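You operate a simulated robot arm through the tools that you are given. There is no shell and no other tool. Be economical: measure what you need, move in short steps, check, and stop when the job is done.

You are at the controls of a simulated robot arm. One attempt, no reset.

TASK
Rinse the clear and green bottles from the grey rack and drain them in the blue rack.

The check looks at the end state, three seconds after you hand in, the way a careful person would. Anything else that was tipped, shoved, dropped, spilled or broken makes it a failure.

THE ROBOT
A 6-joint arm with a two-finger parallel gripper, fixed in place. Base frame: the origin is at the foot of the arm, x ahead of it, y to its left, z up; the work surface is at about z = 12. Readings come in mm, degrees, newtons and seconds.
With the tool pointing down near the work surface it reaches from about 140 to 580 mm from the base axis. Its first joint turns from -66.0 to 66.0 degrees. Payload 2.1 kg.
The TCP is the grasp point between the finger pads, 30 mm short of the fingertips. In the tool frame z runs along the fingers and y along their closing line. Largest opening 94 mm; finger width 28, thickness 10; the body of the gripper, 50 by 96 mm, starts 55 mm behind the TCP.
Orientation is told as [roll, pitch, yaw] about the base's x, y, z axes, in that order, counted from this pose: with the fingers straight down and closing along the base's y, the tool's x points along the base's -x, its y along +y and its z along -z.

THE INTERFACE
- The arm moves only by the tool servo_tool. Its argument "plan" is a list of rows, each a list of 7 numbers: the turn, a rotation vector about the tool's x, y, z in units of 6 degrees (1.0 is 6 degrees), then the shift along the tool's x, y, z in units of 30 mm (1.0 is 30 mm), then the opening in per cent of the stroke, from 0 (shut) to 100 (fully open). In form: [[ax, ay, az, dx, dy, dz, hand], ...]. A call has 1 to 12 rows; each row shifts and turns the commanded pose from where the row before left it, along the tool's axes as they then stand. A call with a number of a shift or a turn outside -1 to 1 is refused whole. Rows are played at 5 a second. More than 50 mm and 8.6 degrees between two rows, or a gripper value outside its range, and nothing of the call is played. A pose out of reach is approached as far as the arm can. The call stops where the force on the tool passes 40 N (or 10 N more than at its start, if that is more) or the arm is blocked; 0.2 s more then pass. Each finger travels about 72 mm/s and halts on what it meets, pressing with about 30 N; the grip force reading is that of the motor and also rises with nothing between the fingers. The clock runs only during rows and for 0.2 s after the last one: add rows that do not move to give the fingers time. It gives the time, the measured TCP pose, the force on the tool (base axes), the opening and the grip force at its end, in the units of the frame above (readings bear some noise).
- Cameras (640 x 400 px; columns grow to the right, rows downward): "scene" is fixed at [43.8, -355.7, 508.1]; the picture's right is [0.88, -0.47, 0.00], its down [-0.16, -0.30, -0.94] and it looks along [0.44, 0.83, -0.34] (base axes); focal length 214 px, centre (320, 200). "wrist" rides on the gripper at [76, 14, -102] in the tool frame; the picture's right is [-0.18, 0.98, 0.00], its down [-0.75, -0.14, -0.64] and it looks along [-0.63, -0.12, 0.77] (tool axes); focal length 243 px, centre (320, 200). There is no depth. A picture from a camera that has moved, and an enlarged one, comes with that camera's place and axes in the base frame and with its lens.
- camera(camera): a new picture of that camera. The clock stands still meanwhile.
- enlarge(camera, box): a new picture of the part [left, top, right, bottom] of that camera's present view, enlarged. The clock stands still meanwhile.
- job_done(): hands the job in; it is judged then, once.

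Work in short steps. Places have to be worked out from the pictures, the camera data and where the tool is seen: move nearer, look again, correct. Check each grasp and each placing, and mend what went wrong. You have 120 turns and 68 pictures in all, those below and enlarged ones among them. Open the gripper and draw the arm clear of the work before you hand the job in, unless the task says otherwise; then end with one line.

The tools are called after "Request:" as name(argument=value, ...) on one line, values as JSON. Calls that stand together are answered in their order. servo_tool: Moves the arm, as the interface text tells. Its arguments: {"type":"object","properties":{"plan":{"type":"array","items":{"type":"array","items":{"type":"number"}}}},"required":["plan"]} The other tools are called the same way: camera (camera) takes a picture; enlarge (camera, box) takes an enlarged picture of a part of a camera's view; job_done () hands the job in.

At the start:

```text
clock: 0.0
ee_pos: [277.3, 67.5, 458.6]
ee_rot: [0.0, 0.0, 0.0]
force: [0.7, 0.9, 0.5]
grip_width: 93.9
grasp_force: 0.0
```

scene: 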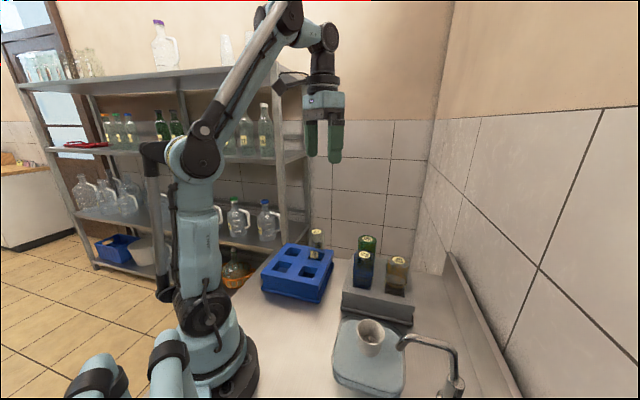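
wrist: 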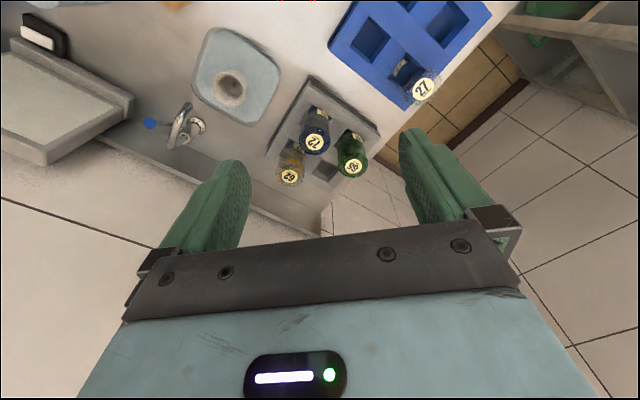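

I start by looking closer at the racks, bottles, and the basin from both cameras.

Request:
enlarge(camera="scene", box=[240, 210, 480, 400])

Request:
enlarge(camera="wrist", box=[130, 0, 510, 230])

```text
2.11 times, centred on (360, 305) of scene
camera zoom: at [43.8, -355.7, 508.1], right [0.88, -0.47, 0.0], down [-0.16, -0.3, -0.94], along [0.44, 0.83, -0.34], focal length 452 px, centre (236, -21)
```

zoom: 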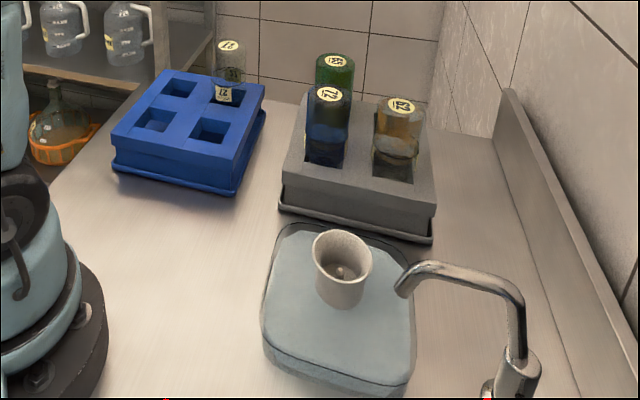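

```text
1.68 times, centred on (320, 115) of wrist
camera zoom: at [201.7, 81.9, 563.3], right [0.18, 0.98, 0.0], down [0.75, -0.14, 0.64], along [0.63, -0.12, -0.77], focal length 409 px, centre (320, 343)
```

zoom: 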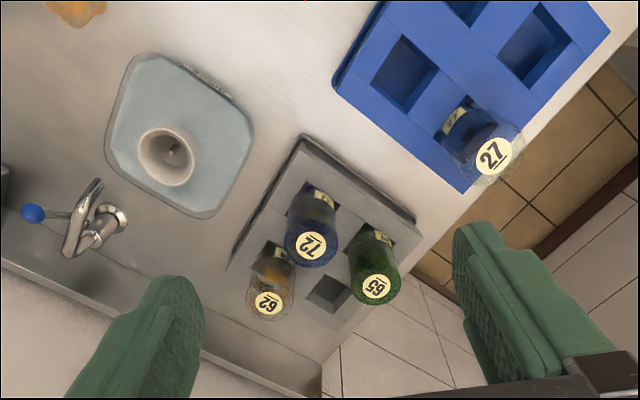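

Upside-down bottles sit in the grey rack; a cup with a nozzle looks like the rinser. I estimate tops at z≈163: blue 72 at (392,36), green 65 at (450,94), amber-ish 62 at (456,-26). I move nearer to look, staying high.

Request:
servo_tool(plan=[[0, 0, 0, 0.3, -0.8, 0.7, 100], [0, 0, 0, 0.3, -0.8, 0.7, 100], [0, 0, 0, 0.3, -0.8, 0.7, 100], [0, 0, 0, 0, 0, 0.7, 100], [0, 0, 0, 0, 0, 0, 100]])

Request:
camera(camera="wrist")

Request:
enlarge(camera="scene", box=[330, 225, 430, 290])

Request:
enlarge(camera="scene", box=[320, 300, 480, 400])

```text
clock: 1.2
ee_pos: [250.3, -4.3, 374.0]
ee_rot: [0.1, 0.0, 0.0]
force: [-0.5, 0.7, 0.5]
grip_width: 94.2
grasp_force: 0.0
```

```text
63 pictures are left
camera wrist: at [174.6, 10.9, 478.1], right [0.18, 0.98, 0.0], down [0.75, -0.14, 0.64], along [0.63, -0.12, -0.77], focal length 243 px, centre (320, 200)
```

wrist: 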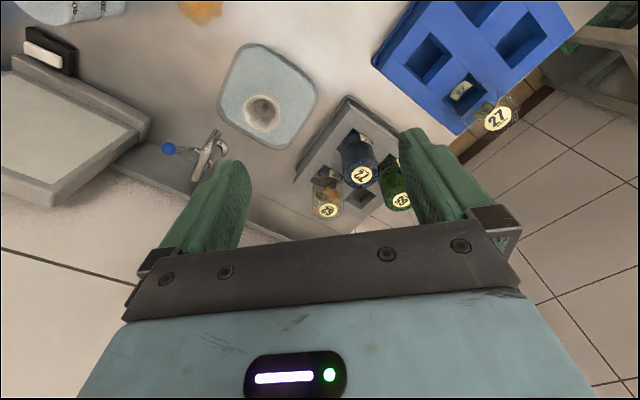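

```text
6.15 times, centred on (380, 258) of scene
camera zoom: at [43.8, -355.7, 508.1], right [0.88, -0.47, 0.0], down [-0.16, -0.3, -0.94], along [0.44, 0.83, -0.34], focal length 1320 px, centre (-49, -154)
```

zoom: 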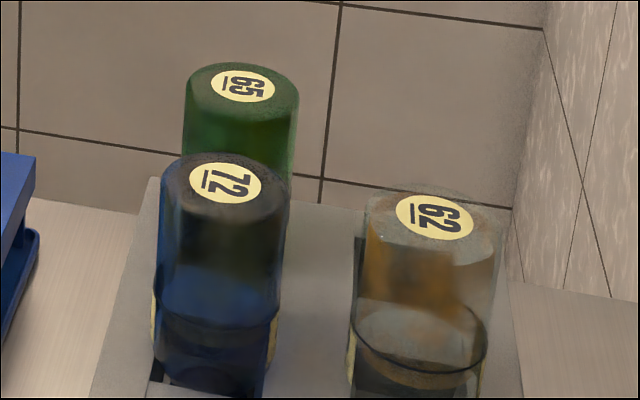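

```text
4.00 times, centred on (400, 350) of scene
camera zoom: at [43.8, -355.7, 508.1], right [0.88, -0.47, 0.0], down [-0.16, -0.3, -0.94], along [0.44, 0.83, -0.34], focal length 858 px, centre (0, -400)
```

zoom: 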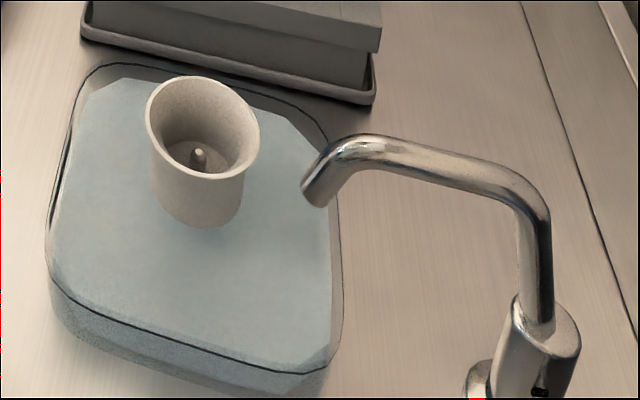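

Bottle 62 is clear glass with an amber residue; 65 is green; 72 is blue and stays. I hover above 62 at a safe height to refine its position.

Request:
servo_tool(plan=[[0, 0, 0, -0.9, -0.1, 0.5, 100], [0, 0, 0, -0.9, -0.1, 0.6, 100], [0, 0, 0, -0.9, -0.1, 0.6, 100], [0, 0, 0, -0.9, -0.1, 0.6, 100], [0, 0, 0, -0.9, -0.1, 0.6, 100], [0, 0, 0, -0.9, -0.1, 0.6, 100], [0, 0, 0, -0.9, -0.1, 0.6, 100], [0, 0, 0, 0, 0, 0.4, 100], [0, 0, 0, 0, 0, 0, 100]])

Request:
camera(camera="wrist")

Request:
camera(camera="scene")

```text
clock: 3.2
ee_pos: [441.3, -26.3, 240.4]
ee_rot: [0.0, 0.0, -0.1]
force: [0.7, 0.1, -0.8]
grip_width: 94.2
grasp_force: 0.1
```

```text
60 pictures are left
camera wrist: at [364.9, -11.3, 343.1], right [0.18, 0.98, 0.0], down [0.75, -0.14, 0.64], along [0.63, -0.12, -0.77], focal length 243 px, centre (320, 200)
```

wrist: 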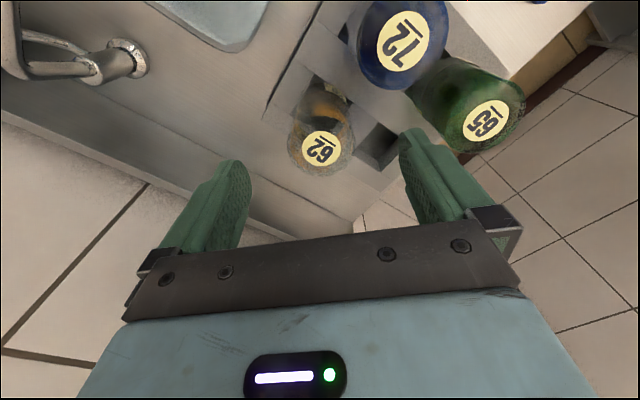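

```text
59 pictures are left
```

scene: 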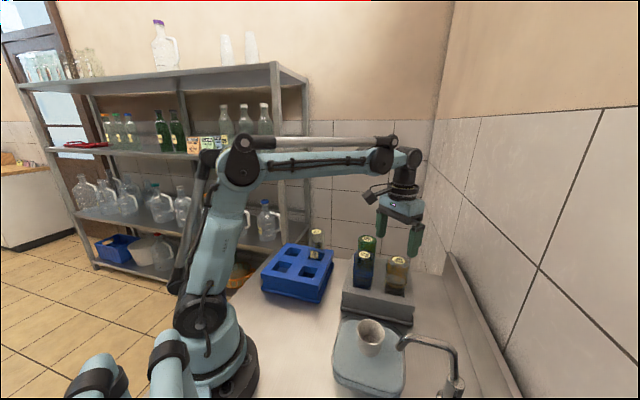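

Bottle 62 is at about (460,-29). I line up over it and stop with the fingertips just above its top.

Request:
servo_tool(plan=[[0, 0, 0, -0.6, -0.08, 0.6, 100], [0, 0, 0, 0, 0, 0.6, 100], [0, 0, 0, 0, 0, 0, 100]])

Request:
camera(camera="wrist")

Request:
enlarge(camera="scene", box=[330, 190, 450, 270])

```text
clock: 4.0
ee_pos: [457.4, -27.1, 205.3]
ee_rot: [0.0, 0.0, 0.0]
force: [-0.6, -0.6, -0.4]
grip_width: 93.9
grasp_force: 0.1
```

```text
58 pictures are left
camera wrist: at [381.5, -12.5, 309.1], right [0.18, 0.98, 0.0], down [0.75, -0.14, 0.64], along [0.63, -0.12, -0.77], focal length 243 px, centre (320, 200)
```

wrist: 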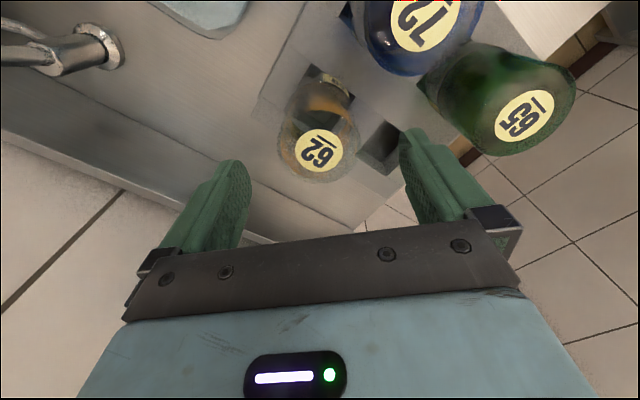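

```text
5.00 times, centred on (390, 230) of scene
camera zoom: at [43.8, -355.7, 508.1], right [0.88, -0.47, 0.0], down [-0.16, -0.3, -0.94], along [0.44, 0.83, -0.34], focal length 1072 px, centre (-30, 50)
```

zoom: 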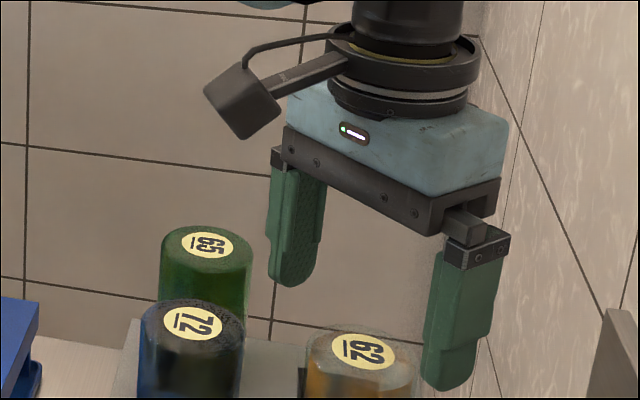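

The jaws straddle bottle 62 with its centre near (456,-27). I go straight down to z≈125 and check before closing.

Request:
servo_tool(plan=[[0, 0, 0, 0, 0, 0.7, 100], [0, 0, 0, 0, 0, 0.7, 100], [0, 0, 0, 0, 0, 0.7, 100], [0, 0, 0, 0, 0, 0.55, 100], [0, 0, 0, 0, 0, 0, 100]])

Request:
camera(camera="wrist")

Request:
enlarge(camera="scene", box=[330, 210, 450, 285])

```text
clock: 5.2
ee_pos: [457.6, -29.0, 122.5]
ee_rot: [0.0, 0.0, -0.1]
force: [-0.4, 0.1, -0.4]
grip_width: 93.8
grasp_force: 0.1
```

```text
56 pictures are left
camera wrist: at [382.5, -13.3, 226.6], right [0.18, 0.98, 0.0], down [0.75, -0.14, 0.64], along [0.63, -0.12, -0.77], focal length 243 px, centre (320, 200)
```

wrist: 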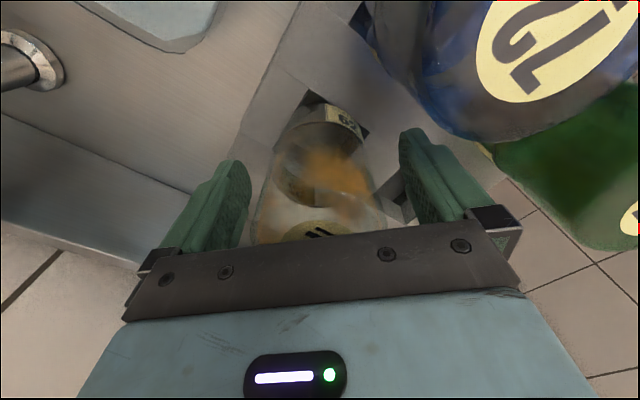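

```text
5.33 times, centred on (390, 248) of scene
camera zoom: at [43.8, -355.7, 508.1], right [0.88, -0.47, 0.0], down [-0.16, -0.3, -0.94], along [0.44, 0.83, -0.34], focal length 1144 px, centre (-53, -53)
```

zoom: 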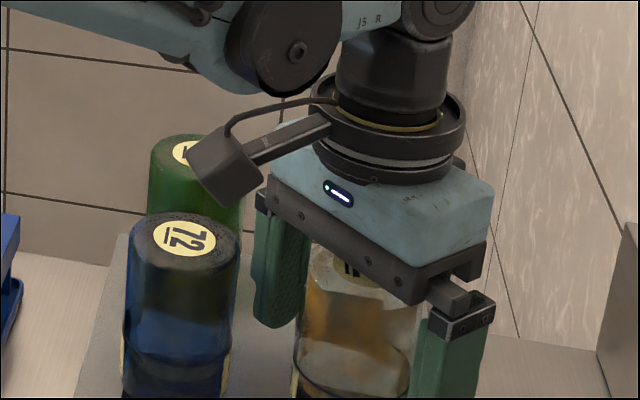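

Jaws are around the bottle with clearance on both sides. I close and wait for the grip.

Request:
servo_tool(plan=[[0, 0, 0, 0, 0, 0, 40], [0, 0, 0, 0, 0, 0, 40], [0, 0, 0, 0, 0, 0, 40], [0, 0, 0, 0, 0, 0, 40]])

```text
clock: 6.2
ee_pos: [459.1, -27.9, 122.9]
ee_rot: [0.0, 0.0, 0.0]
force: [0.8, -3.2, 1.7]
grip_width: 58.1
grasp_force: 30.1
```

Gripped at 58 mm with 30 N. I lift straight up.

Request:
servo_tool(plan=[[0, 0, 0, 0, 0, -0.4, 35], [0, 0, 0, 0, 0, -0.6, 35], [0, 0, 0, 0, 0, -0.8, 35], [0, 0, 0, 0, 0, -0.9, 35], [0, 0, 0, 0, 0, -0.9, 35], [0, 0, 0, 0, 0, -0.9, 35], [0, 0, 0, 0, 0, -0.9, 35], [0, 0, 0, 0, 0, 0, 35]])

Request:
camera(camera="wrist")

Request:
enlarge(camera="scene", box=[310, 130, 470, 290])

```text
clock: 8.0
ee_pos: [458.0, -31.7, 286.4]
ee_rot: [0.0, 0.0, 0.0]
force: [-0.6, 0.3, -2.2]
grip_width: 57.8
grasp_force: 30.4
```

```text
54 pictures are left
camera wrist: at [382.6, -17.3, 390.1], right [0.18, 0.98, 0.0], down [0.75, -0.14, 0.64], along [0.63, -0.12, -0.77], focal length 243 px, centre (320, 200)
```

wrist: 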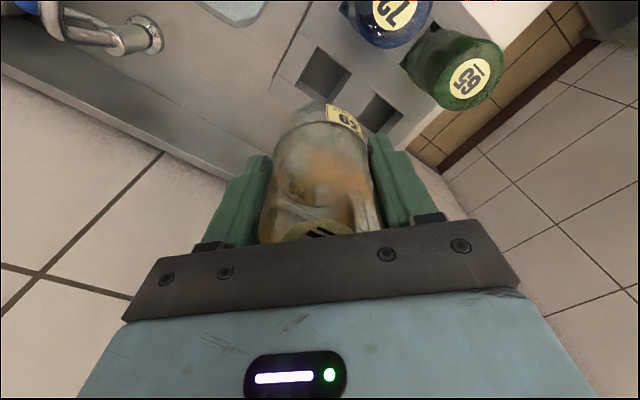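

```text
2.50 times, centred on (390, 210) of scene
camera zoom: at [43.8, -355.7, 508.1], right [0.88, -0.47, 0.0], down [-0.16, -0.3, -0.94], along [0.44, 0.83, -0.34], focal length 536 px, centre (145, 175)
```

zoom: 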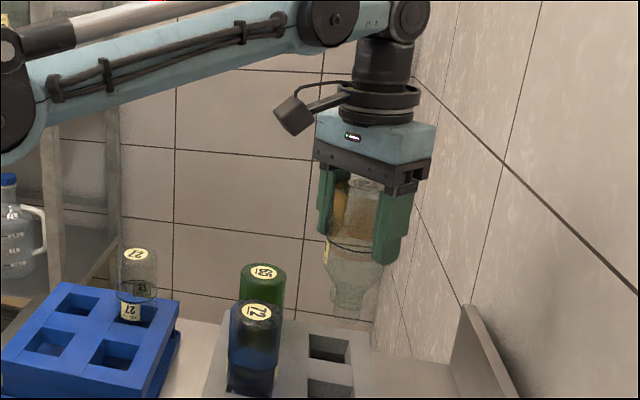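

Mouth is about 109 mm below the TCP (bottle length ~152 mm). I carry it back toward −x at height, to view the rinser and faucet without obstruction.

Request:
servo_tool(plan=[[0, 0, 0, 0.5, 0, -0.5, 35], [0, 0, 0, 0.9, -0.1, -0.5, 35], [0, 0, 0, 0.95, -0.1, 0, 35], [0, 0, 0, 0.95, -0.1, 0, 35], [0, 0, 0, 0.95, -0.1, 0, 35], [0, 0, 0, 0.95, -0.1, 0, 35], [0, 0, 0, 0.95, -0.1, 0, 35], [0, 0, 0, 0.95, -0.1, 0, 35], [0, 0, 0, 0.8, -0.1, 0, 35], [0, 0, 0, 0, 0, 0, 35]])

Request:
camera(camera="wrist")

Request:
camera(camera="scene")

```text
clock: 10.2
ee_pos: [219.2, -52.1, 317.4]
ee_rot: [0.0, 0.0, 0.0]
force: [0.4, 0.8, -1.5]
grip_width: 58.0
grasp_force: 29.8
```

```text
52 pictures are left
camera wrist: at [143.1, -37.0, 419.7], right [0.18, 0.98, 0.0], down [0.75, -0.14, 0.64], along [0.63, -0.12, -0.77], focal length 243 px, centre (320, 200)
```

wrist: 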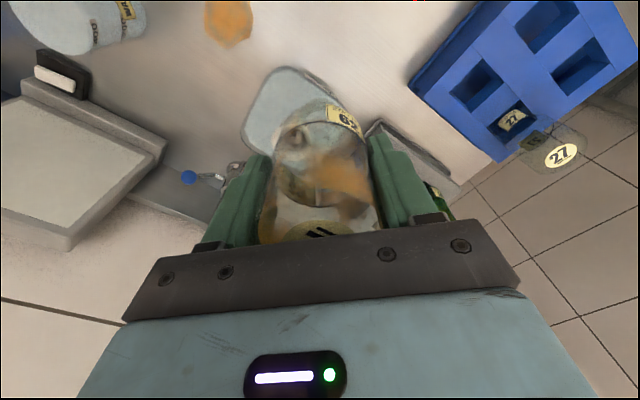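

```text
51 pictures are left
```

scene: 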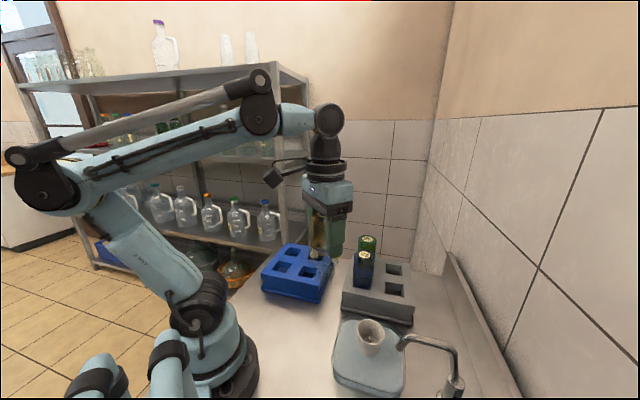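

The cup is hidden behind the bottle; I shift +y by ~60 mm to see the cup beside it.

Request:
servo_tool(plan=[[0, 0, 0, 0, 0.8, 0, 35], [0, 0, 0, 0, 0.8, 0, 35], [0, 0, 0, 0, 0.8, 0, 35], [0, 0, 0, 0, 0, 0, 35]])

Request:
enlarge(camera="wrist", box=[120, 30, 320, 155])

Request:
enlarge(camera="scene", box=[330, 300, 470, 400])

Request:
enlarge(camera="wrist", box=[370, 0, 610, 150])

```text
clock: 11.2
ee_pos: [220.0, 18.5, 318.2]
ee_rot: [-0.1, 0.0, 0.0]
force: [0.4, 0.0, -1.5]
grip_width: 58.0
grasp_force: 30.1
```

```text
3.20 times, centred on (220, 92) of wrist
camera zoom: at [144.6, 33.2, 421.5], right [0.18, 0.98, 0.0], down [0.75, -0.14, 0.64], along [0.63, -0.12, -0.77], focal length 776 px, centre (640, 544)
```

zoom: 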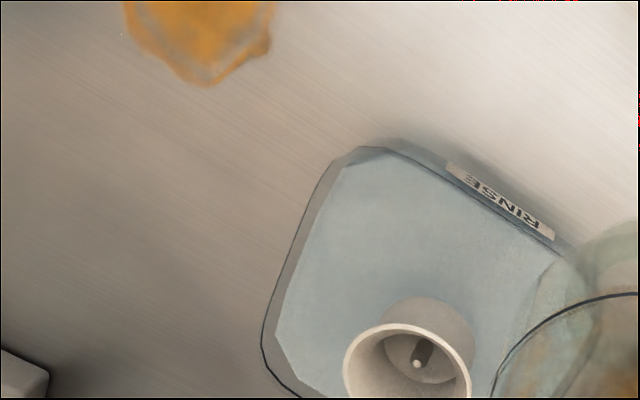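

```text
4.00 times, centred on (400, 350) of scene
camera zoom: at [43.8, -355.7, 508.1], right [0.88, -0.47, 0.0], down [-0.16, -0.3, -0.94], along [0.44, 0.83, -0.34], focal length 858 px, centre (0, -400)
```

zoom: 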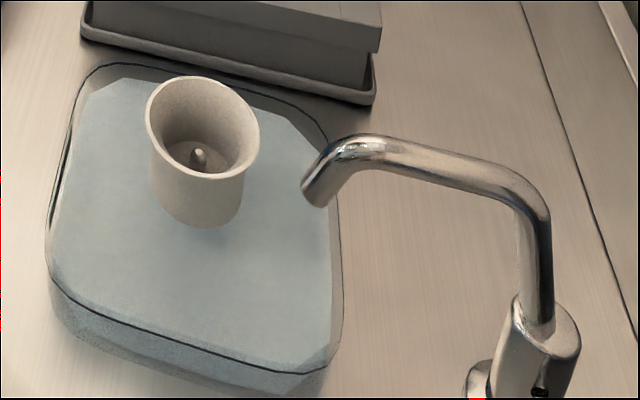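

```text
2.67 times, centred on (490, 75) of wrist
camera zoom: at [144.6, 33.2, 421.5], right [0.18, 0.98, 0.0], down [0.75, -0.14, 0.64], along [0.63, -0.12, -0.77], focal length 647 px, centre (-133, 533)
```

zoom: 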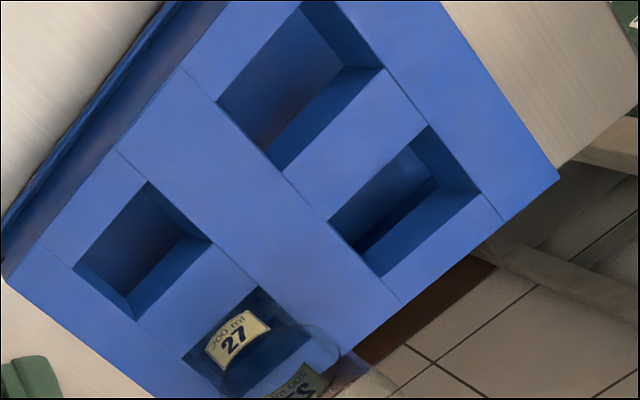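

RINSE label confirmed. Nozzle tip at ≈(298,-107,68), cup rim z≈87, spout tip ≈(302,-175,120). I bring the bottle over the cup, mouth still about 25 mm above the rim.

Request:
servo_tool(plan=[[0, 0, 0, -0.52, -0.84, 0, 35], [0, 0, 0, -0.52, -0.84, 0, 35], [0, 0, 0, -0.52, -0.84, 0, 35], [0, 0, 0, -0.52, -0.84, 0, 35], [0, 0, 0, -0.52, -0.84, 0, 35], [0, 0, 0, 0, 0, 0.75, 35], [0, 0, 0, 0, 0, 0.75, 35], [0, 0, 0, 0, 0, 0.75, 35], [0, 0, 0, 0, 0, 0.75, 35], [0, 0, 0, 0, 0, 0, 35]])

Request:
enlarge(camera="scene", box=[310, 240, 470, 380])

Request:
enlarge(camera="wrist", box=[170, 30, 450, 250])

```text
clock: 13.4
ee_pos: [298.6, -104.2, 228.7]
ee_rot: [0.1, 0.0, -0.1]
force: [0.9, -0.2, -1.9]
grip_width: 57.8
grasp_force: 30.4
```

```text
2.86 times, centred on (390, 310) of scene
camera zoom: at [43.8, -355.7, 508.1], right [0.88, -0.47, 0.0], down [-0.16, -0.3, -0.94], along [0.44, 0.83, -0.34], focal length 613 px, centre (120, -114)
```

zoom: 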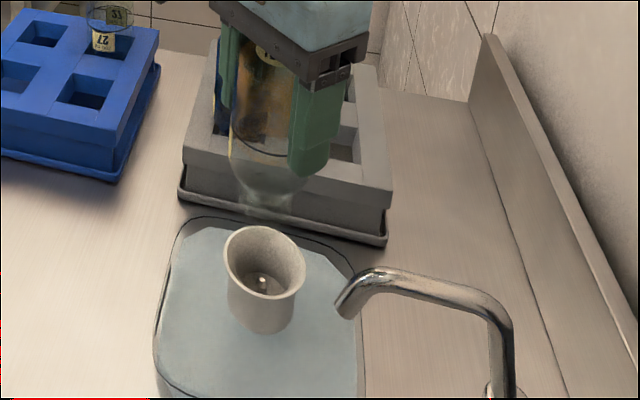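

```text
1.82 times, centred on (310, 140) of wrist
camera zoom: at [223.0, -90.2, 332.2], right [0.18, 0.98, 0.0], down [0.75, -0.14, 0.64], along [0.63, -0.12, -0.77], focal length 441 px, centre (338, 309)
```

zoom: 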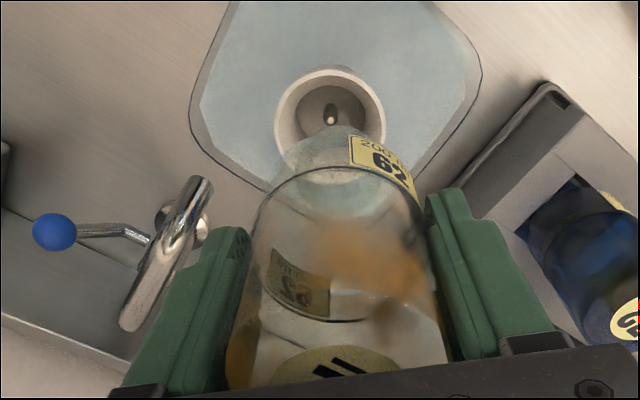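

Nozzle re-measured at ≈(299.5,-108.5); the bottle axis needs about −4 mm in y. I correct and lower until the mouth is just around the rim, then look.

Request:
servo_tool(plan=[[0, 0, 0, -0.03, -0.15, 0.4, 35], [0, 0, 0, 0, 0, 0.5, 35], [0, 0, 0, 0, 0, 0.4, 35], [0, 0, 0, 0, 0, 0, 35]])

Request:
enlarge(camera="scene", box=[310, 240, 470, 380])

Request:
enlarge(camera="wrist", box=[170, 30, 450, 250])

```text
clock: 14.4
ee_pos: [298.9, -110.0, 189.1]
ee_rot: [0.0, 0.0, 0.1]
force: [0.5, -0.2, -1.4]
grip_width: 58.0
grasp_force: 30.0
```

```text
2.86 times, centred on (390, 310) of scene
camera zoom: at [43.8, -355.7, 508.1], right [0.88, -0.47, 0.0], down [-0.16, -0.3, -0.94], along [0.44, 0.83, -0.34], focal length 613 px, centre (120, -114)
```

zoom: 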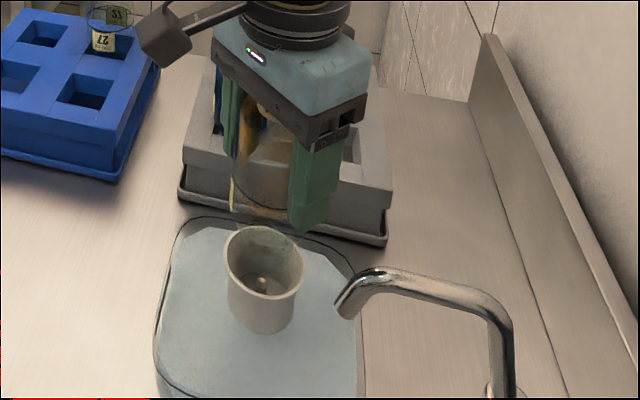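

```text
1.82 times, centred on (310, 140) of wrist
camera zoom: at [222.9, -95.8, 292.1], right [0.18, 0.98, 0.0], down [0.75, -0.14, 0.64], along [0.63, -0.12, -0.77], focal length 441 px, centre (338, 309)
```

zoom: 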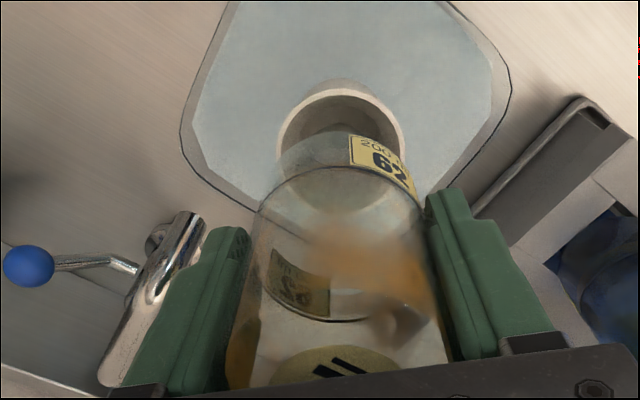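

The mouth is at the cup opening, centred, with the spout clear. I press down slowly in small steps, watching the force.

Request:
servo_tool(plan=[[0, 0, 0, 0, 0, 0.25, 35], [0, 0, 0, 0, 0, 0.25, 35], [0, 0, 0, 0, 0, 0.2, 35], [0, 0, 0, 0, 0, 0, 35]])

Request:
enlarge(camera="scene", box=[310, 240, 470, 380])

```text
clock: 15.4
ee_pos: [300.7, -110.3, 167.1]
ee_rot: [0.0, 0.1, 0.0]
force: [0.2, 0.1, -2.1]
grip_width: 58.1
grasp_force: 30.1
```

```text
2.86 times, centred on (390, 310) of scene
camera zoom: at [43.8, -355.7, 508.1], right [0.88, -0.47, 0.0], down [-0.16, -0.3, -0.94], along [0.44, 0.83, -0.34], focal length 613 px, centre (120, -114)
```

zoom: 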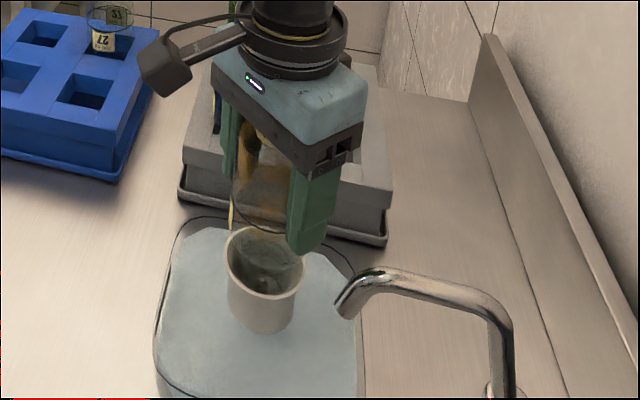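

The neck is over the nozzle, no contact yet. I keep pressing in small steps.

Request:
servo_tool(plan=[[0, 0, 0, 0, 0, 0.2, 35], [0, 0, 0, 0, 0, 0.15, 35], [0, 0, 0, 0, 0, 0.15, 35], [0, 0, 0, 0, 0, 0, 35]])

Request:
enlarge(camera="scene", box=[340, 260, 420, 350])

```text
clock: 16.4
ee_pos: [300.8, -112.5, 151.2]
ee_rot: [0.0, 0.0, 0.0]
force: [-0.4, 0.8, 3.1]
grip_width: 58.1
grasp_force: 30.2
```

```text
4.44 times, centred on (380, 305) of scene
camera zoom: at [43.8, -355.7, 508.1], right [0.88, -0.47, 0.0], down [-0.16, -0.3, -0.94], along [0.44, 0.83, -0.34], focal length 953 px, centre (53, -267)
```

zoom: 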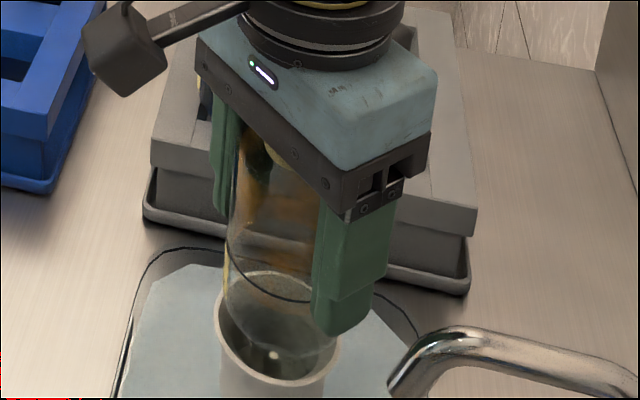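

Force rose by ~5 N: contact begins. I press on in 3 mm steps.

Request:
servo_tool(plan=[[0, 0, 0, 0, 0.05, 0.1, 35], [0, 0, 0, 0, 0, 0.1, 35], [0, 0, 0, 0, 0, 0, 35], [0, 0, 0, 0, 0, 0, 35], [0, 0, 0, 0, 0, 0, 35]])

Request:
enlarge(camera="scene", box=[340, 260, 420, 350])

```text
clock: 17.6
ee_pos: [299.1, -109.8, 145.9]
ee_rot: [-0.1, -0.1, -0.1]
force: [2.3, -1.5, 4.9]
grip_width: 57.7
grasp_force: 29.8
```

```text
4.44 times, centred on (380, 305) of scene
camera zoom: at [43.8, -355.7, 508.1], right [0.88, -0.47, 0.0], down [-0.16, -0.3, -0.94], along [0.44, 0.83, -0.34], focal length 953 px, centre (53, -267)
```

zoom: 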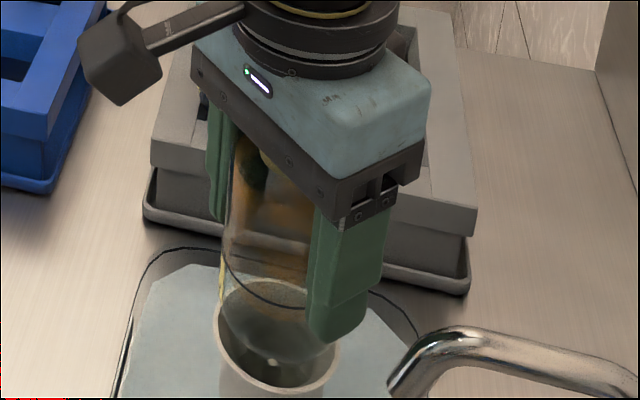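

Only ~7 N, and the nozzle seems to be moving with the bottle. I press further.

Request:
servo_tool(plan=[[0, 0, 0, 0, 0, 0.12, 35], [0, 0, 0, 0, 0, 0.12, 35], [0, 0, 0, 0, 0, 0, 35], [0, 0, 0, 0, 0, 0, 35], [0, 0, 0, 0, 0, 0, 35], [0, 0, 0, 0, 0, 0, 35]])

Request:
enlarge(camera="scene", box=[340, 260, 420, 350])

```text
clock: 19.0
ee_pos: [299.2, -110.3, 137.9]
ee_rot: [0.0, 0.0, -0.1]
force: [1.8, 2.9, 8.5]
grip_width: 57.8
grasp_force: 30.6
```

```text
4.44 times, centred on (380, 305) of scene
camera zoom: at [43.8, -355.7, 508.1], right [0.88, -0.47, 0.0], down [-0.16, -0.3, -0.94], along [0.44, 0.83, -0.34], focal length 953 px, centre (53, -267)
```

zoom: 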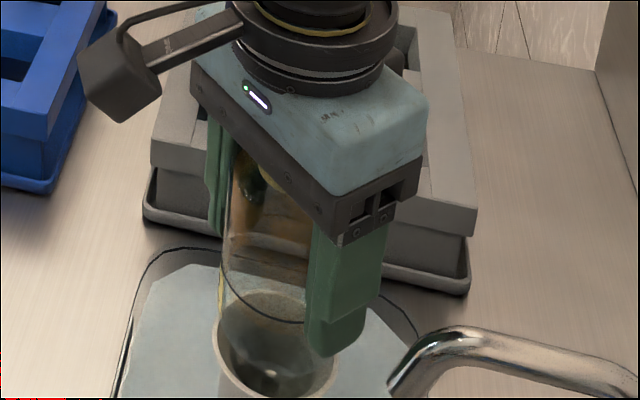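

Spring-loaded nozzle going down (~10 N). I continue pressing until water or a stop shows.

Request:
servo_tool(plan=[[0, 0, 0, 0, 0, 0.12, 35], [0, 0, 0, 0, 0, 0.12, 35], [0, 0, 0, 0, 0, 0, 35], [0, 0, 0, 0, 0, 0, 35], [0, 0, 0, 0, 0, 0, 35], [0, 0, 0, 0, 0, 0, 35]])

Request:
enlarge(camera="scene", box=[340, 260, 420, 350])

```text
clock: 20.4
ee_pos: [298.4, -111.5, 132.5]
ee_rot: [-0.1, 0.0, 0.0]
force: [3.4, 2.5, 21.6]
grip_width: 57.8
grasp_force: 30.0
```

```text
4.44 times, centred on (380, 305) of scene
camera zoom: at [43.7, -355.7, 508.2], right [0.88, -0.47, 0.0], down [-0.16, -0.3, -0.94], along [0.44, 0.83, -0.34], focal length 953 px, centre (53, -267)
```

zoom: 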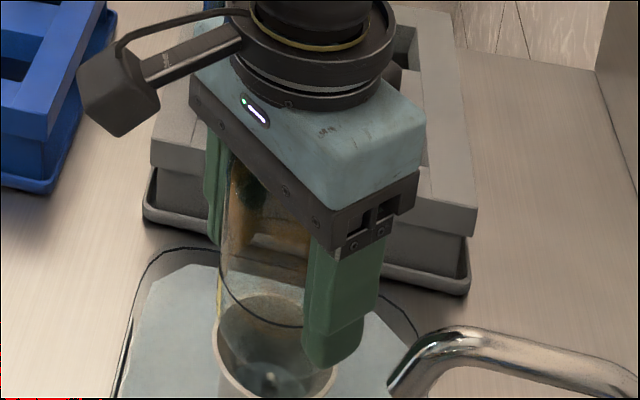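

Now ~24 N, likely at the bottom stop. I hold for two seconds and look at the bottle from both cameras for water or removed residue.

Request:
servo_tool(plan=[[0, 0, 0, 0, 0, 0, 35], [0, 0, 0, 0, 0, 0, 35], [0, 0, 0, 0, 0, 0, 35], [0, 0, 0, 0, 0, 0, 35], [0, 0, 0, 0, 0, 0, 35], [0, 0, 0, 0, 0, 0, 35], [0, 0, 0, 0, 0, 0, 35], [0, 0, 0, 0, 0, 0, 35], [0, 0, 0, 0, 0, 0, 35], [0, 0, 0, 0, 0, 0, 35]])

Request:
enlarge(camera="wrist", box=[170, 30, 450, 250])

Request:
enlarge(camera="scene", box=[340, 260, 420, 350])

```text
clock: 22.6
ee_pos: [298.6, -110.7, 131.6]
ee_rot: [-0.1, 0.0, 0.0]
force: [1.5, 2.1, 19.4]
grip_width: 58.0
grasp_force: 30.0
```

```text
1.82 times, centred on (310, 140) of wrist
camera zoom: at [222.8, -95.9, 235.3], right [0.18, 0.98, 0.0], down [0.75, -0.14, 0.64], along [0.63, -0.12, -0.77], focal length 441 px, centre (338, 309)
```

zoom: 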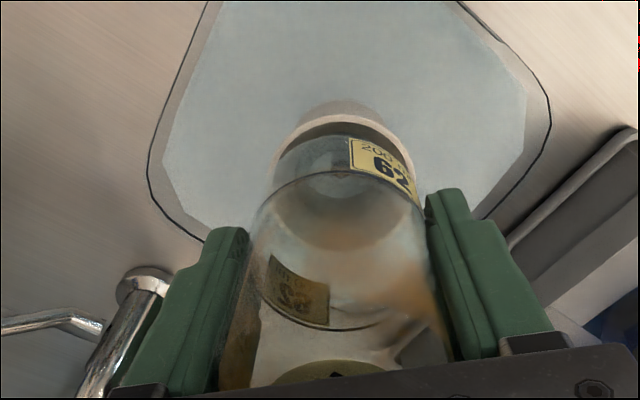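

```text
4.44 times, centred on (380, 305) of scene
camera zoom: at [43.7, -355.7, 508.2], right [0.88, -0.47, 0.0], down [-0.16, -0.3, -0.94], along [0.44, 0.83, -0.34], focal length 953 px, centre (53, -267)
```

zoom: 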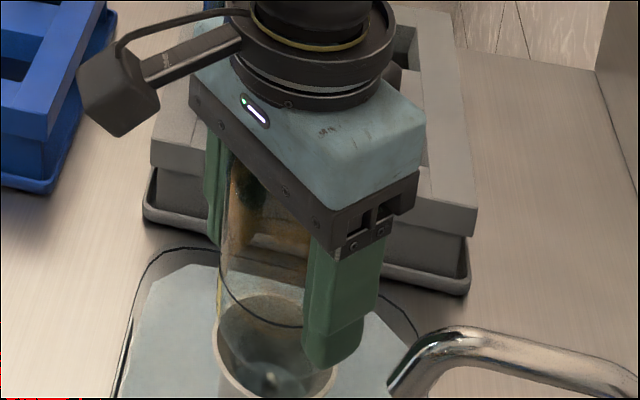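

The residue looks slightly lighter from the wrist but not gone. I press 2 mm deeper and hold a little over two more seconds.

Request:
servo_tool(plan=[[0, 0, 0, 0, 0, 0.07, 35], [0, 0, 0, 0, 0, 0, 35], [0, 0, 0, 0, 0, 0, 35], [0, 0, 0, 0, 0, 0, 35], [0, 0, 0, 0, 0, 0, 35], [0, 0, 0, 0, 0, 0, 35], [0, 0, 0, 0, 0, 0, 35], [0, 0, 0, 0, 0, 0, 35], [0, 0, 0, 0, 0, 0, 35], [0, 0, 0, 0, 0, 0, 35], [0, 0, 0, 0, 0, 0, 35], [0, 0, 0, 0, 0, 0, 35]])

Request:
enlarge(camera="wrist", box=[170, 30, 450, 250])

```text
clock: 25.2
ee_pos: [299.1, -110.7, 129.1]
ee_rot: [0.0, 0.0, 0.0]
force: [4.0, 0.3, 20.0]
grip_width: 57.9
grasp_force: 29.6
```

```text
1.82 times, centred on (310, 140) of wrist
camera zoom: at [222.8, -95.9, 233.0], right [0.18, 0.98, 0.0], down [0.75, -0.14, 0.64], along [0.63, -0.12, -0.77], focal length 441 px, centre (338, 309)
```

zoom: 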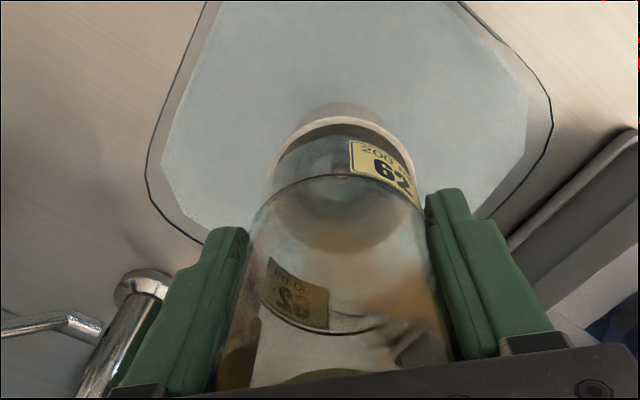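

The base label has crept toward the gripper (slight slip), so no more force. I lift to the earlier hover height to compare the residue against the same background.

Request:
servo_tool(plan=[[0, 0, 0, 0, 0, -0.3, 35], [0, 0, 0, 0, 0, -0.5, 35], [0, 0, 0, 0, 0, -0.8, 35], [0, 0, 0, 0, 0, -0.8, 35], [0, 0, 0, 0, 0, -0.85, 35], [0, 0, 0, 0, 0, 0, 35]])

Request:
enlarge(camera="wrist", box=[170, 30, 450, 250])

Request:
enlarge(camera="scene", box=[310, 220, 470, 360])

```text
clock: 26.6
ee_pos: [298.9, -110.4, 226.9]
ee_rot: [0.0, 0.0, 0.0]
force: [0.1, -0.8, -1.7]
grip_width: 57.9
grasp_force: 30.2
```

```text
1.82 times, centred on (310, 140) of wrist
camera zoom: at [223.0, -95.7, 331.0], right [0.18, 0.98, 0.0], down [0.75, -0.14, 0.64], along [0.63, -0.12, -0.77], focal length 441 px, centre (338, 309)
```

zoom: 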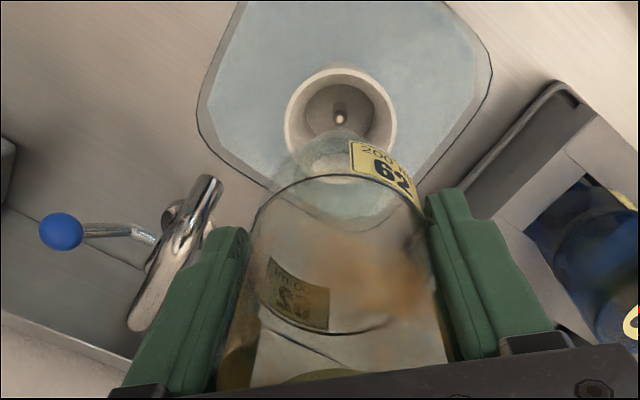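

```text
2.86 times, centred on (390, 290) of scene
camera zoom: at [43.8, -355.7, 508.1], right [0.88, -0.47, 0.0], down [-0.16, -0.3, -0.94], along [0.44, 0.83, -0.34], focal length 613 px, centre (120, -57)
```

zoom: 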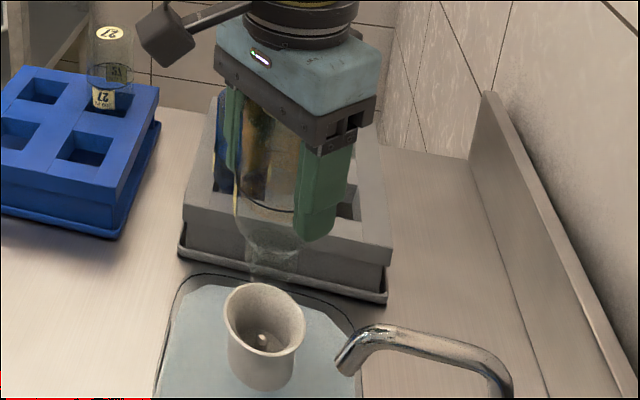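

Residue is clearly fainter than before the rinse but not gone, so the rinser works and needs more time. I press down again and hold longer.

Request:
servo_tool(plan=[[0, 0, 0, 0.02, 0.04, 0.7, 35], [0, 0, 0, 0, 0, 0.7, 35], [0, 0, 0, 0, 0, 0.5, 35], [0, 0, 0, 0, 0, 0.4, 35], [0, 0, 0, 0, 0, 0.3, 35], [0, 0, 0, 0, 0, 0.2, 35], [0, 0, 0, 0, 0, 0.2, 35], [0, 0, 0, 0, 0, 0.1, 35], [0, 0, 0, 0, 0, 0, 35], [0, 0, 0, 0, 0, 0, 35], [0, 0, 0, 0, 0, 0, 35], [0, 0, 0, 0, 0, 0, 35]])

Request:
servo_tool(plan=[[0, 0, 0, 0, 0, 0.05, 35], [0, 0, 0, 0, 0, 0, 35], [0, 0, 0, 0, 0, 0, 35], [0, 0, 0, 0, 0, 0, 35], [0, 0, 0, 0, 0, 0, 35], [0, 0, 0, 0, 0, 0, 35], [0, 0, 0, 0, 0, 0, 35], [0, 0, 0, 0, 0, 0, 35], [0, 0, 0, 0, 0, 0, 35], [0, 0, 0, 0, 0, 0, 35], [0, 0, 0, 0, 0, 0, 35], [0, 0, 0, 0, 0, 0, 35]])

Request:
enlarge(camera="wrist", box=[170, 30, 450, 250])

```text
clock: 29.2
ee_pos: [299.1, -107.8, 135.0]
ee_rot: [0.0, 0.0, 0.0]
force: [-2.5, 1.0, 7.1]
grip_width: 57.7
grasp_force: 30.3
```

```text
clock: 31.8
ee_pos: [296.8, -108.5, 132.4]
ee_rot: [0.0, 0.0, 0.0]
force: [3.1, -0.9, 8.1]
grip_width: 58.0
grasp_force: 30.3
```

```text
1.82 times, centred on (310, 140) of wrist
camera zoom: at [222.5, -93.7, 235.9], right [0.18, 0.98, 0.0], down [0.75, -0.14, 0.64], along [0.63, -0.12, -0.77], focal length 441 px, centre (338, 309)
```

zoom: 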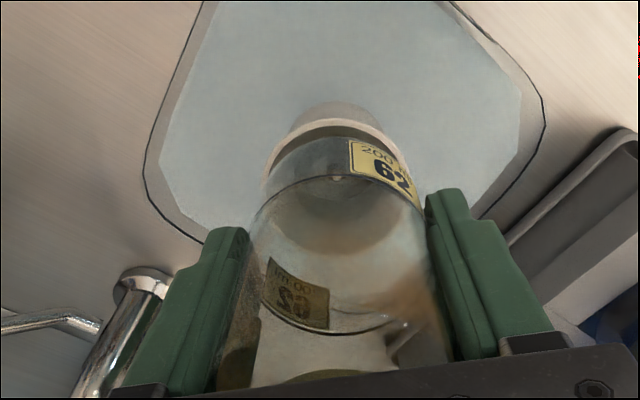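

Residue keeps fading. I press 4 mm further (to the stop as before) and hold two calls more.

Request:
servo_tool(plan=[[0, 0, 0, 0, 0, 0.07, 35], [0, 0, 0, 0, 0, 0.05, 35], [0, 0, 0, 0, 0, 0, 35], [0, 0, 0, 0, 0, 0, 35], [0, 0, 0, 0, 0, 0, 35], [0, 0, 0, 0, 0, 0, 35], [0, 0, 0, 0, 0, 0, 35], [0, 0, 0, 0, 0, 0, 35], [0, 0, 0, 0, 0, 0, 35], [0, 0, 0, 0, 0, 0, 35], [0, 0, 0, 0, 0, 0, 35], [0, 0, 0, 0, 0, 0, 35]])

Request:
servo_tool(plan=[[0, 0, 0, 0, 0, 0, 35], [0, 0, 0, 0, 0, 0, 35], [0, 0, 0, 0, 0, 0, 35], [0, 0, 0, 0, 0, 0, 35], [0, 0, 0, 0, 0, 0, 35], [0, 0, 0, 0, 0, 0, 35], [0, 0, 0, 0, 0, 0, 35], [0, 0, 0, 0, 0, 0, 35], [0, 0, 0, 0, 0, 0, 35], [0, 0, 0, 0, 0, 0, 35], [0, 0, 0, 0, 0, 0, 35], [0, 0, 0, 0, 0, 0, 35]])

Request:
enlarge(camera="wrist", box=[170, 30, 450, 250])

```text
clock: 34.4
ee_pos: [298.6, -107.3, 128.6]
ee_rot: [0.0, 0.1, 0.0]
force: [-0.1, -6.4, 17.8]
grip_width: 57.9
grasp_force: 30.2
```

```text
clock: 37.0
ee_pos: [298.1, -108.2, 129.0]
ee_rot: [-0.1, -0.1, 0.0]
force: [2.1, -2.2, 15.2]
grip_width: 57.9
grasp_force: 30.1
```

```text
1.82 times, centred on (310, 140) of wrist
camera zoom: at [223.0, -93.1, 232.6], right [0.18, 0.98, 0.0], down [0.75, -0.14, 0.64], along [0.63, -0.12, -0.77], focal length 441 px, centre (338, 309)
```

zoom: 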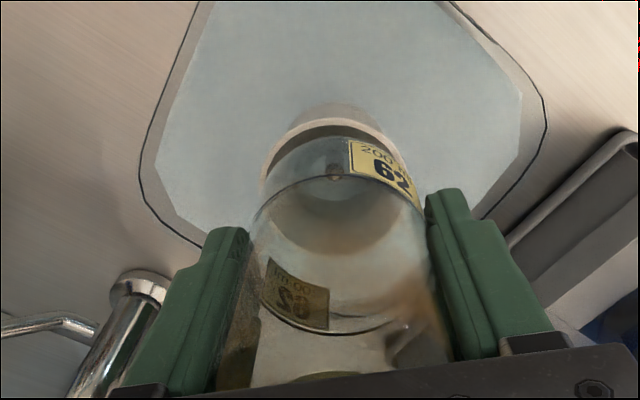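

I lift to the same hover height again for a like-for-like comparison.

Request:
servo_tool(plan=[[0, 0, 0, 0, 0, -0.3, 35], [0, 0, 0, 0, 0, -0.5, 35], [0, 0, 0, 0, 0, -0.8, 35], [0, 0, 0, 0, 0, -0.8, 35], [0, 0, 0, 0, 0, -0.85, 35], [0, 0, 0, 0, 0, 0, 35]])

Request:
enlarge(camera="wrist", box=[170, 30, 450, 250])

Request:
enlarge(camera="scene", box=[310, 220, 470, 360])

```text
clock: 38.4
ee_pos: [297.0, -106.9, 228.2]
ee_rot: [-0.1, 0.0, 0.0]
force: [-0.4, 0.0, -2.3]
grip_width: 57.6
grasp_force: 29.6
```

```text
1.82 times, centred on (310, 140) of wrist
camera zoom: at [221.0, -93.1, 331.6], right [0.18, 0.98, 0.0], down [0.75, -0.14, 0.64], along [0.63, -0.12, -0.77], focal length 441 px, centre (338, 309)
```

zoom: 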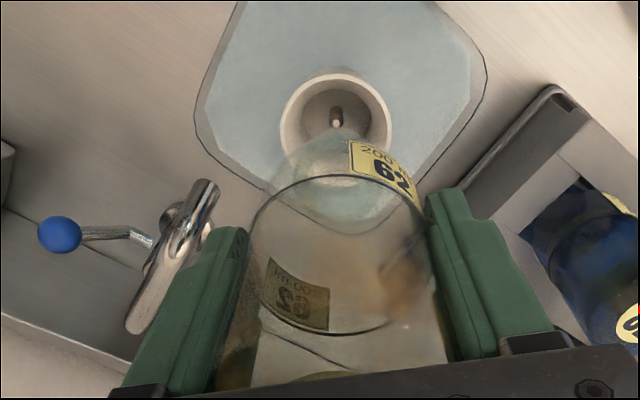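

```text
2.86 times, centred on (390, 290) of scene
camera zoom: at [43.8, -355.7, 508.1], right [0.88, -0.47, 0.0], down [-0.16, -0.3, -0.94], along [0.44, 0.83, -0.34], focal length 613 px, centre (120, -57)
```

zoom: 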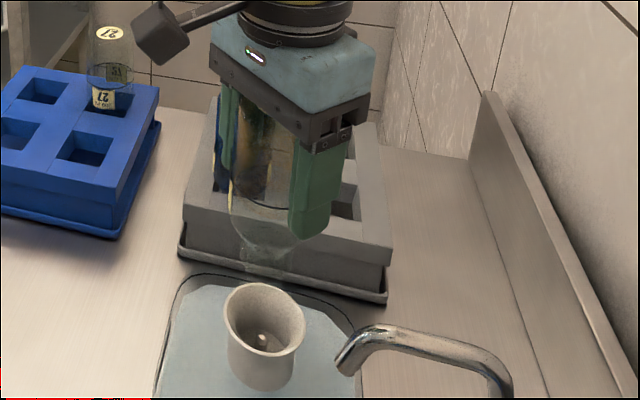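

Much fainter again; only a patch remains. I do one more, longer, full-depth press.

Request:
servo_tool(plan=[[0, 0, 0, -0.05, 0, 0.7, 35], [0, 0, 0, 0, 0, 0.7, 35], [0, 0, 0, 0, 0, 0.5, 35], [0, 0, 0, 0, 0, 0.4, 35], [0, 0, 0, 0, 0, 0.3, 35], [0, 0, 0, 0, 0, 0.2, 35], [0, 0, 0, 0, 0, 0.2, 35], [0, 0, 0, 0, 0, 0.15, 35], [0, 0, 0, 0, 0, 0.1, 35], [0, 0, 0, 0, 0, 0.06, 35], [0, 0, 0, 0, 0, 0, 35], [0, 0, 0, 0, 0, 0, 35]])

Request:
servo_tool(plan=[[0, 0, 0, 0, 0, 0.05, 35], [0, 0, 0, 0, 0, 0, 35], [0, 0, 0, 0, 0, 0, 35], [0, 0, 0, 0, 0, 0, 35], [0, 0, 0, 0, 0, 0, 35], [0, 0, 0, 0, 0, 0, 35], [0, 0, 0, 0, 0, 0, 35], [0, 0, 0, 0, 0, 0, 35], [0, 0, 0, 0, 0, 0, 35], [0, 0, 0, 0, 0, 0, 35], [0, 0, 0, 0, 0, 0, 35], [0, 0, 0, 0, 0, 0, 35]])

Request:
servo_tool(plan=[[0, 0, 0, 0, 0, 0, 35], [0, 0, 0, 0, 0, 0, 35], [0, 0, 0, 0, 0, 0, 35], [0, 0, 0, 0, 0, 0, 35], [0, 0, 0, 0, 0, 0, 35], [0, 0, 0, 0, 0, 0, 35], [0, 0, 0, 0, 0, 0, 35], [0, 0, 0, 0, 0, 0, 35], [0, 0, 0, 0, 0, 0, 35], [0, 0, 0, 0, 0, 0, 35], [0, 0, 0, 0, 0, 0, 35], [0, 0, 0, 0, 0, 0, 35]])

Request:
servo_tool(plan=[[0, 0, 0, 0, 0, 0, 35], [0, 0, 0, 0, 0, 0, 35], [0, 0, 0, 0, 0, 0, 35], [0, 0, 0, 0, 0, 0, 35], [0, 0, 0, 0, 0, 0, 35], [0, 0, 0, 0, 0, 0, 35], [0, 0, 0, 0, 0, 0, 35], [0, 0, 0, 0, 0, 0, 35], [0, 0, 0, 0, 0, 0, 35], [0, 0, 0, 0, 0, 0, 35], [0, 0, 0, 0, 0, 0, 35], [0, 0, 0, 0, 0, 0, 35]])

Request:
servo_tool(plan=[[0, 0, 0, 0, 0, -0.3, 35], [0, 0, 0, 0, 0, -0.5, 35], [0, 0, 0, 0, 0, -0.8, 35], [0, 0, 0, 0, 0, -0.8, 35], [0, 0, 0, 0, 0, -0.85, 35], [0, 0, 0, 0, 0, 0, 35]])

Request:
enlarge(camera="wrist", box=[170, 30, 450, 250])

```text
clock: 41.0
ee_pos: [300.3, -108.3, 127.8]
ee_rot: [0.0, 0.0, 0.0]
force: [0.1, -1.3, 23.0]
grip_width: 58.0
grasp_force: 30.0
```

```text
clock: 43.6
ee_pos: [300.7, -108.5, 126.5]
ee_rot: [0.1, 0.1, -0.1]
force: [5.7, 1.3, 16.9]
grip_width: 57.9
grasp_force: 29.6
```

```text
clock: 46.2
ee_pos: [299.6, -108.1, 124.7]
ee_rot: [0.0, 0.0, 0.0]
force: [0.2, 1.7, 15.7]
grip_width: 57.9
grasp_force: 29.8
```

```text
clock: 48.8
ee_pos: [298.9, -108.9, 125.3]
ee_rot: [0.0, 0.0, 0.1]
force: [-1.2, 0.8, 13.0]
grip_width: 57.5
grasp_force: 30.0
```

```text
clock: 50.2
ee_pos: [299.5, -108.4, 224.3]
ee_rot: [-0.1, 0.0, 0.0]
force: [-1.2, 0.3, -2.0]
grip_width: 57.8
grasp_force: 30.1
```

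```text
1.82 times, centred on (310, 140) of wrist
camera zoom: at [224.4, -94.0, 327.7], right [0.18, 0.98, 0.0], down [0.75, -0.14, 0.64], along [0.63, -0.12, -0.77], focal length 441 px, centre (338, 309)
```

zoom: 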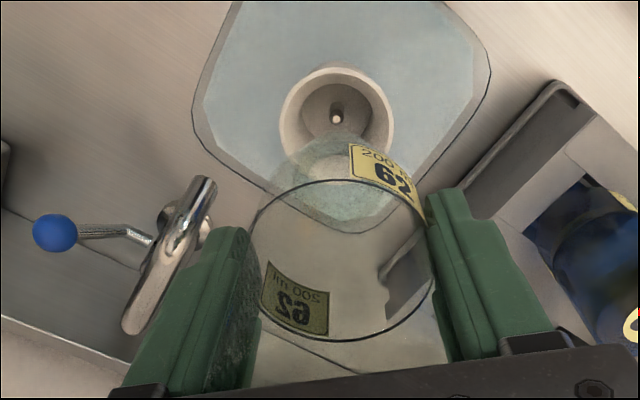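

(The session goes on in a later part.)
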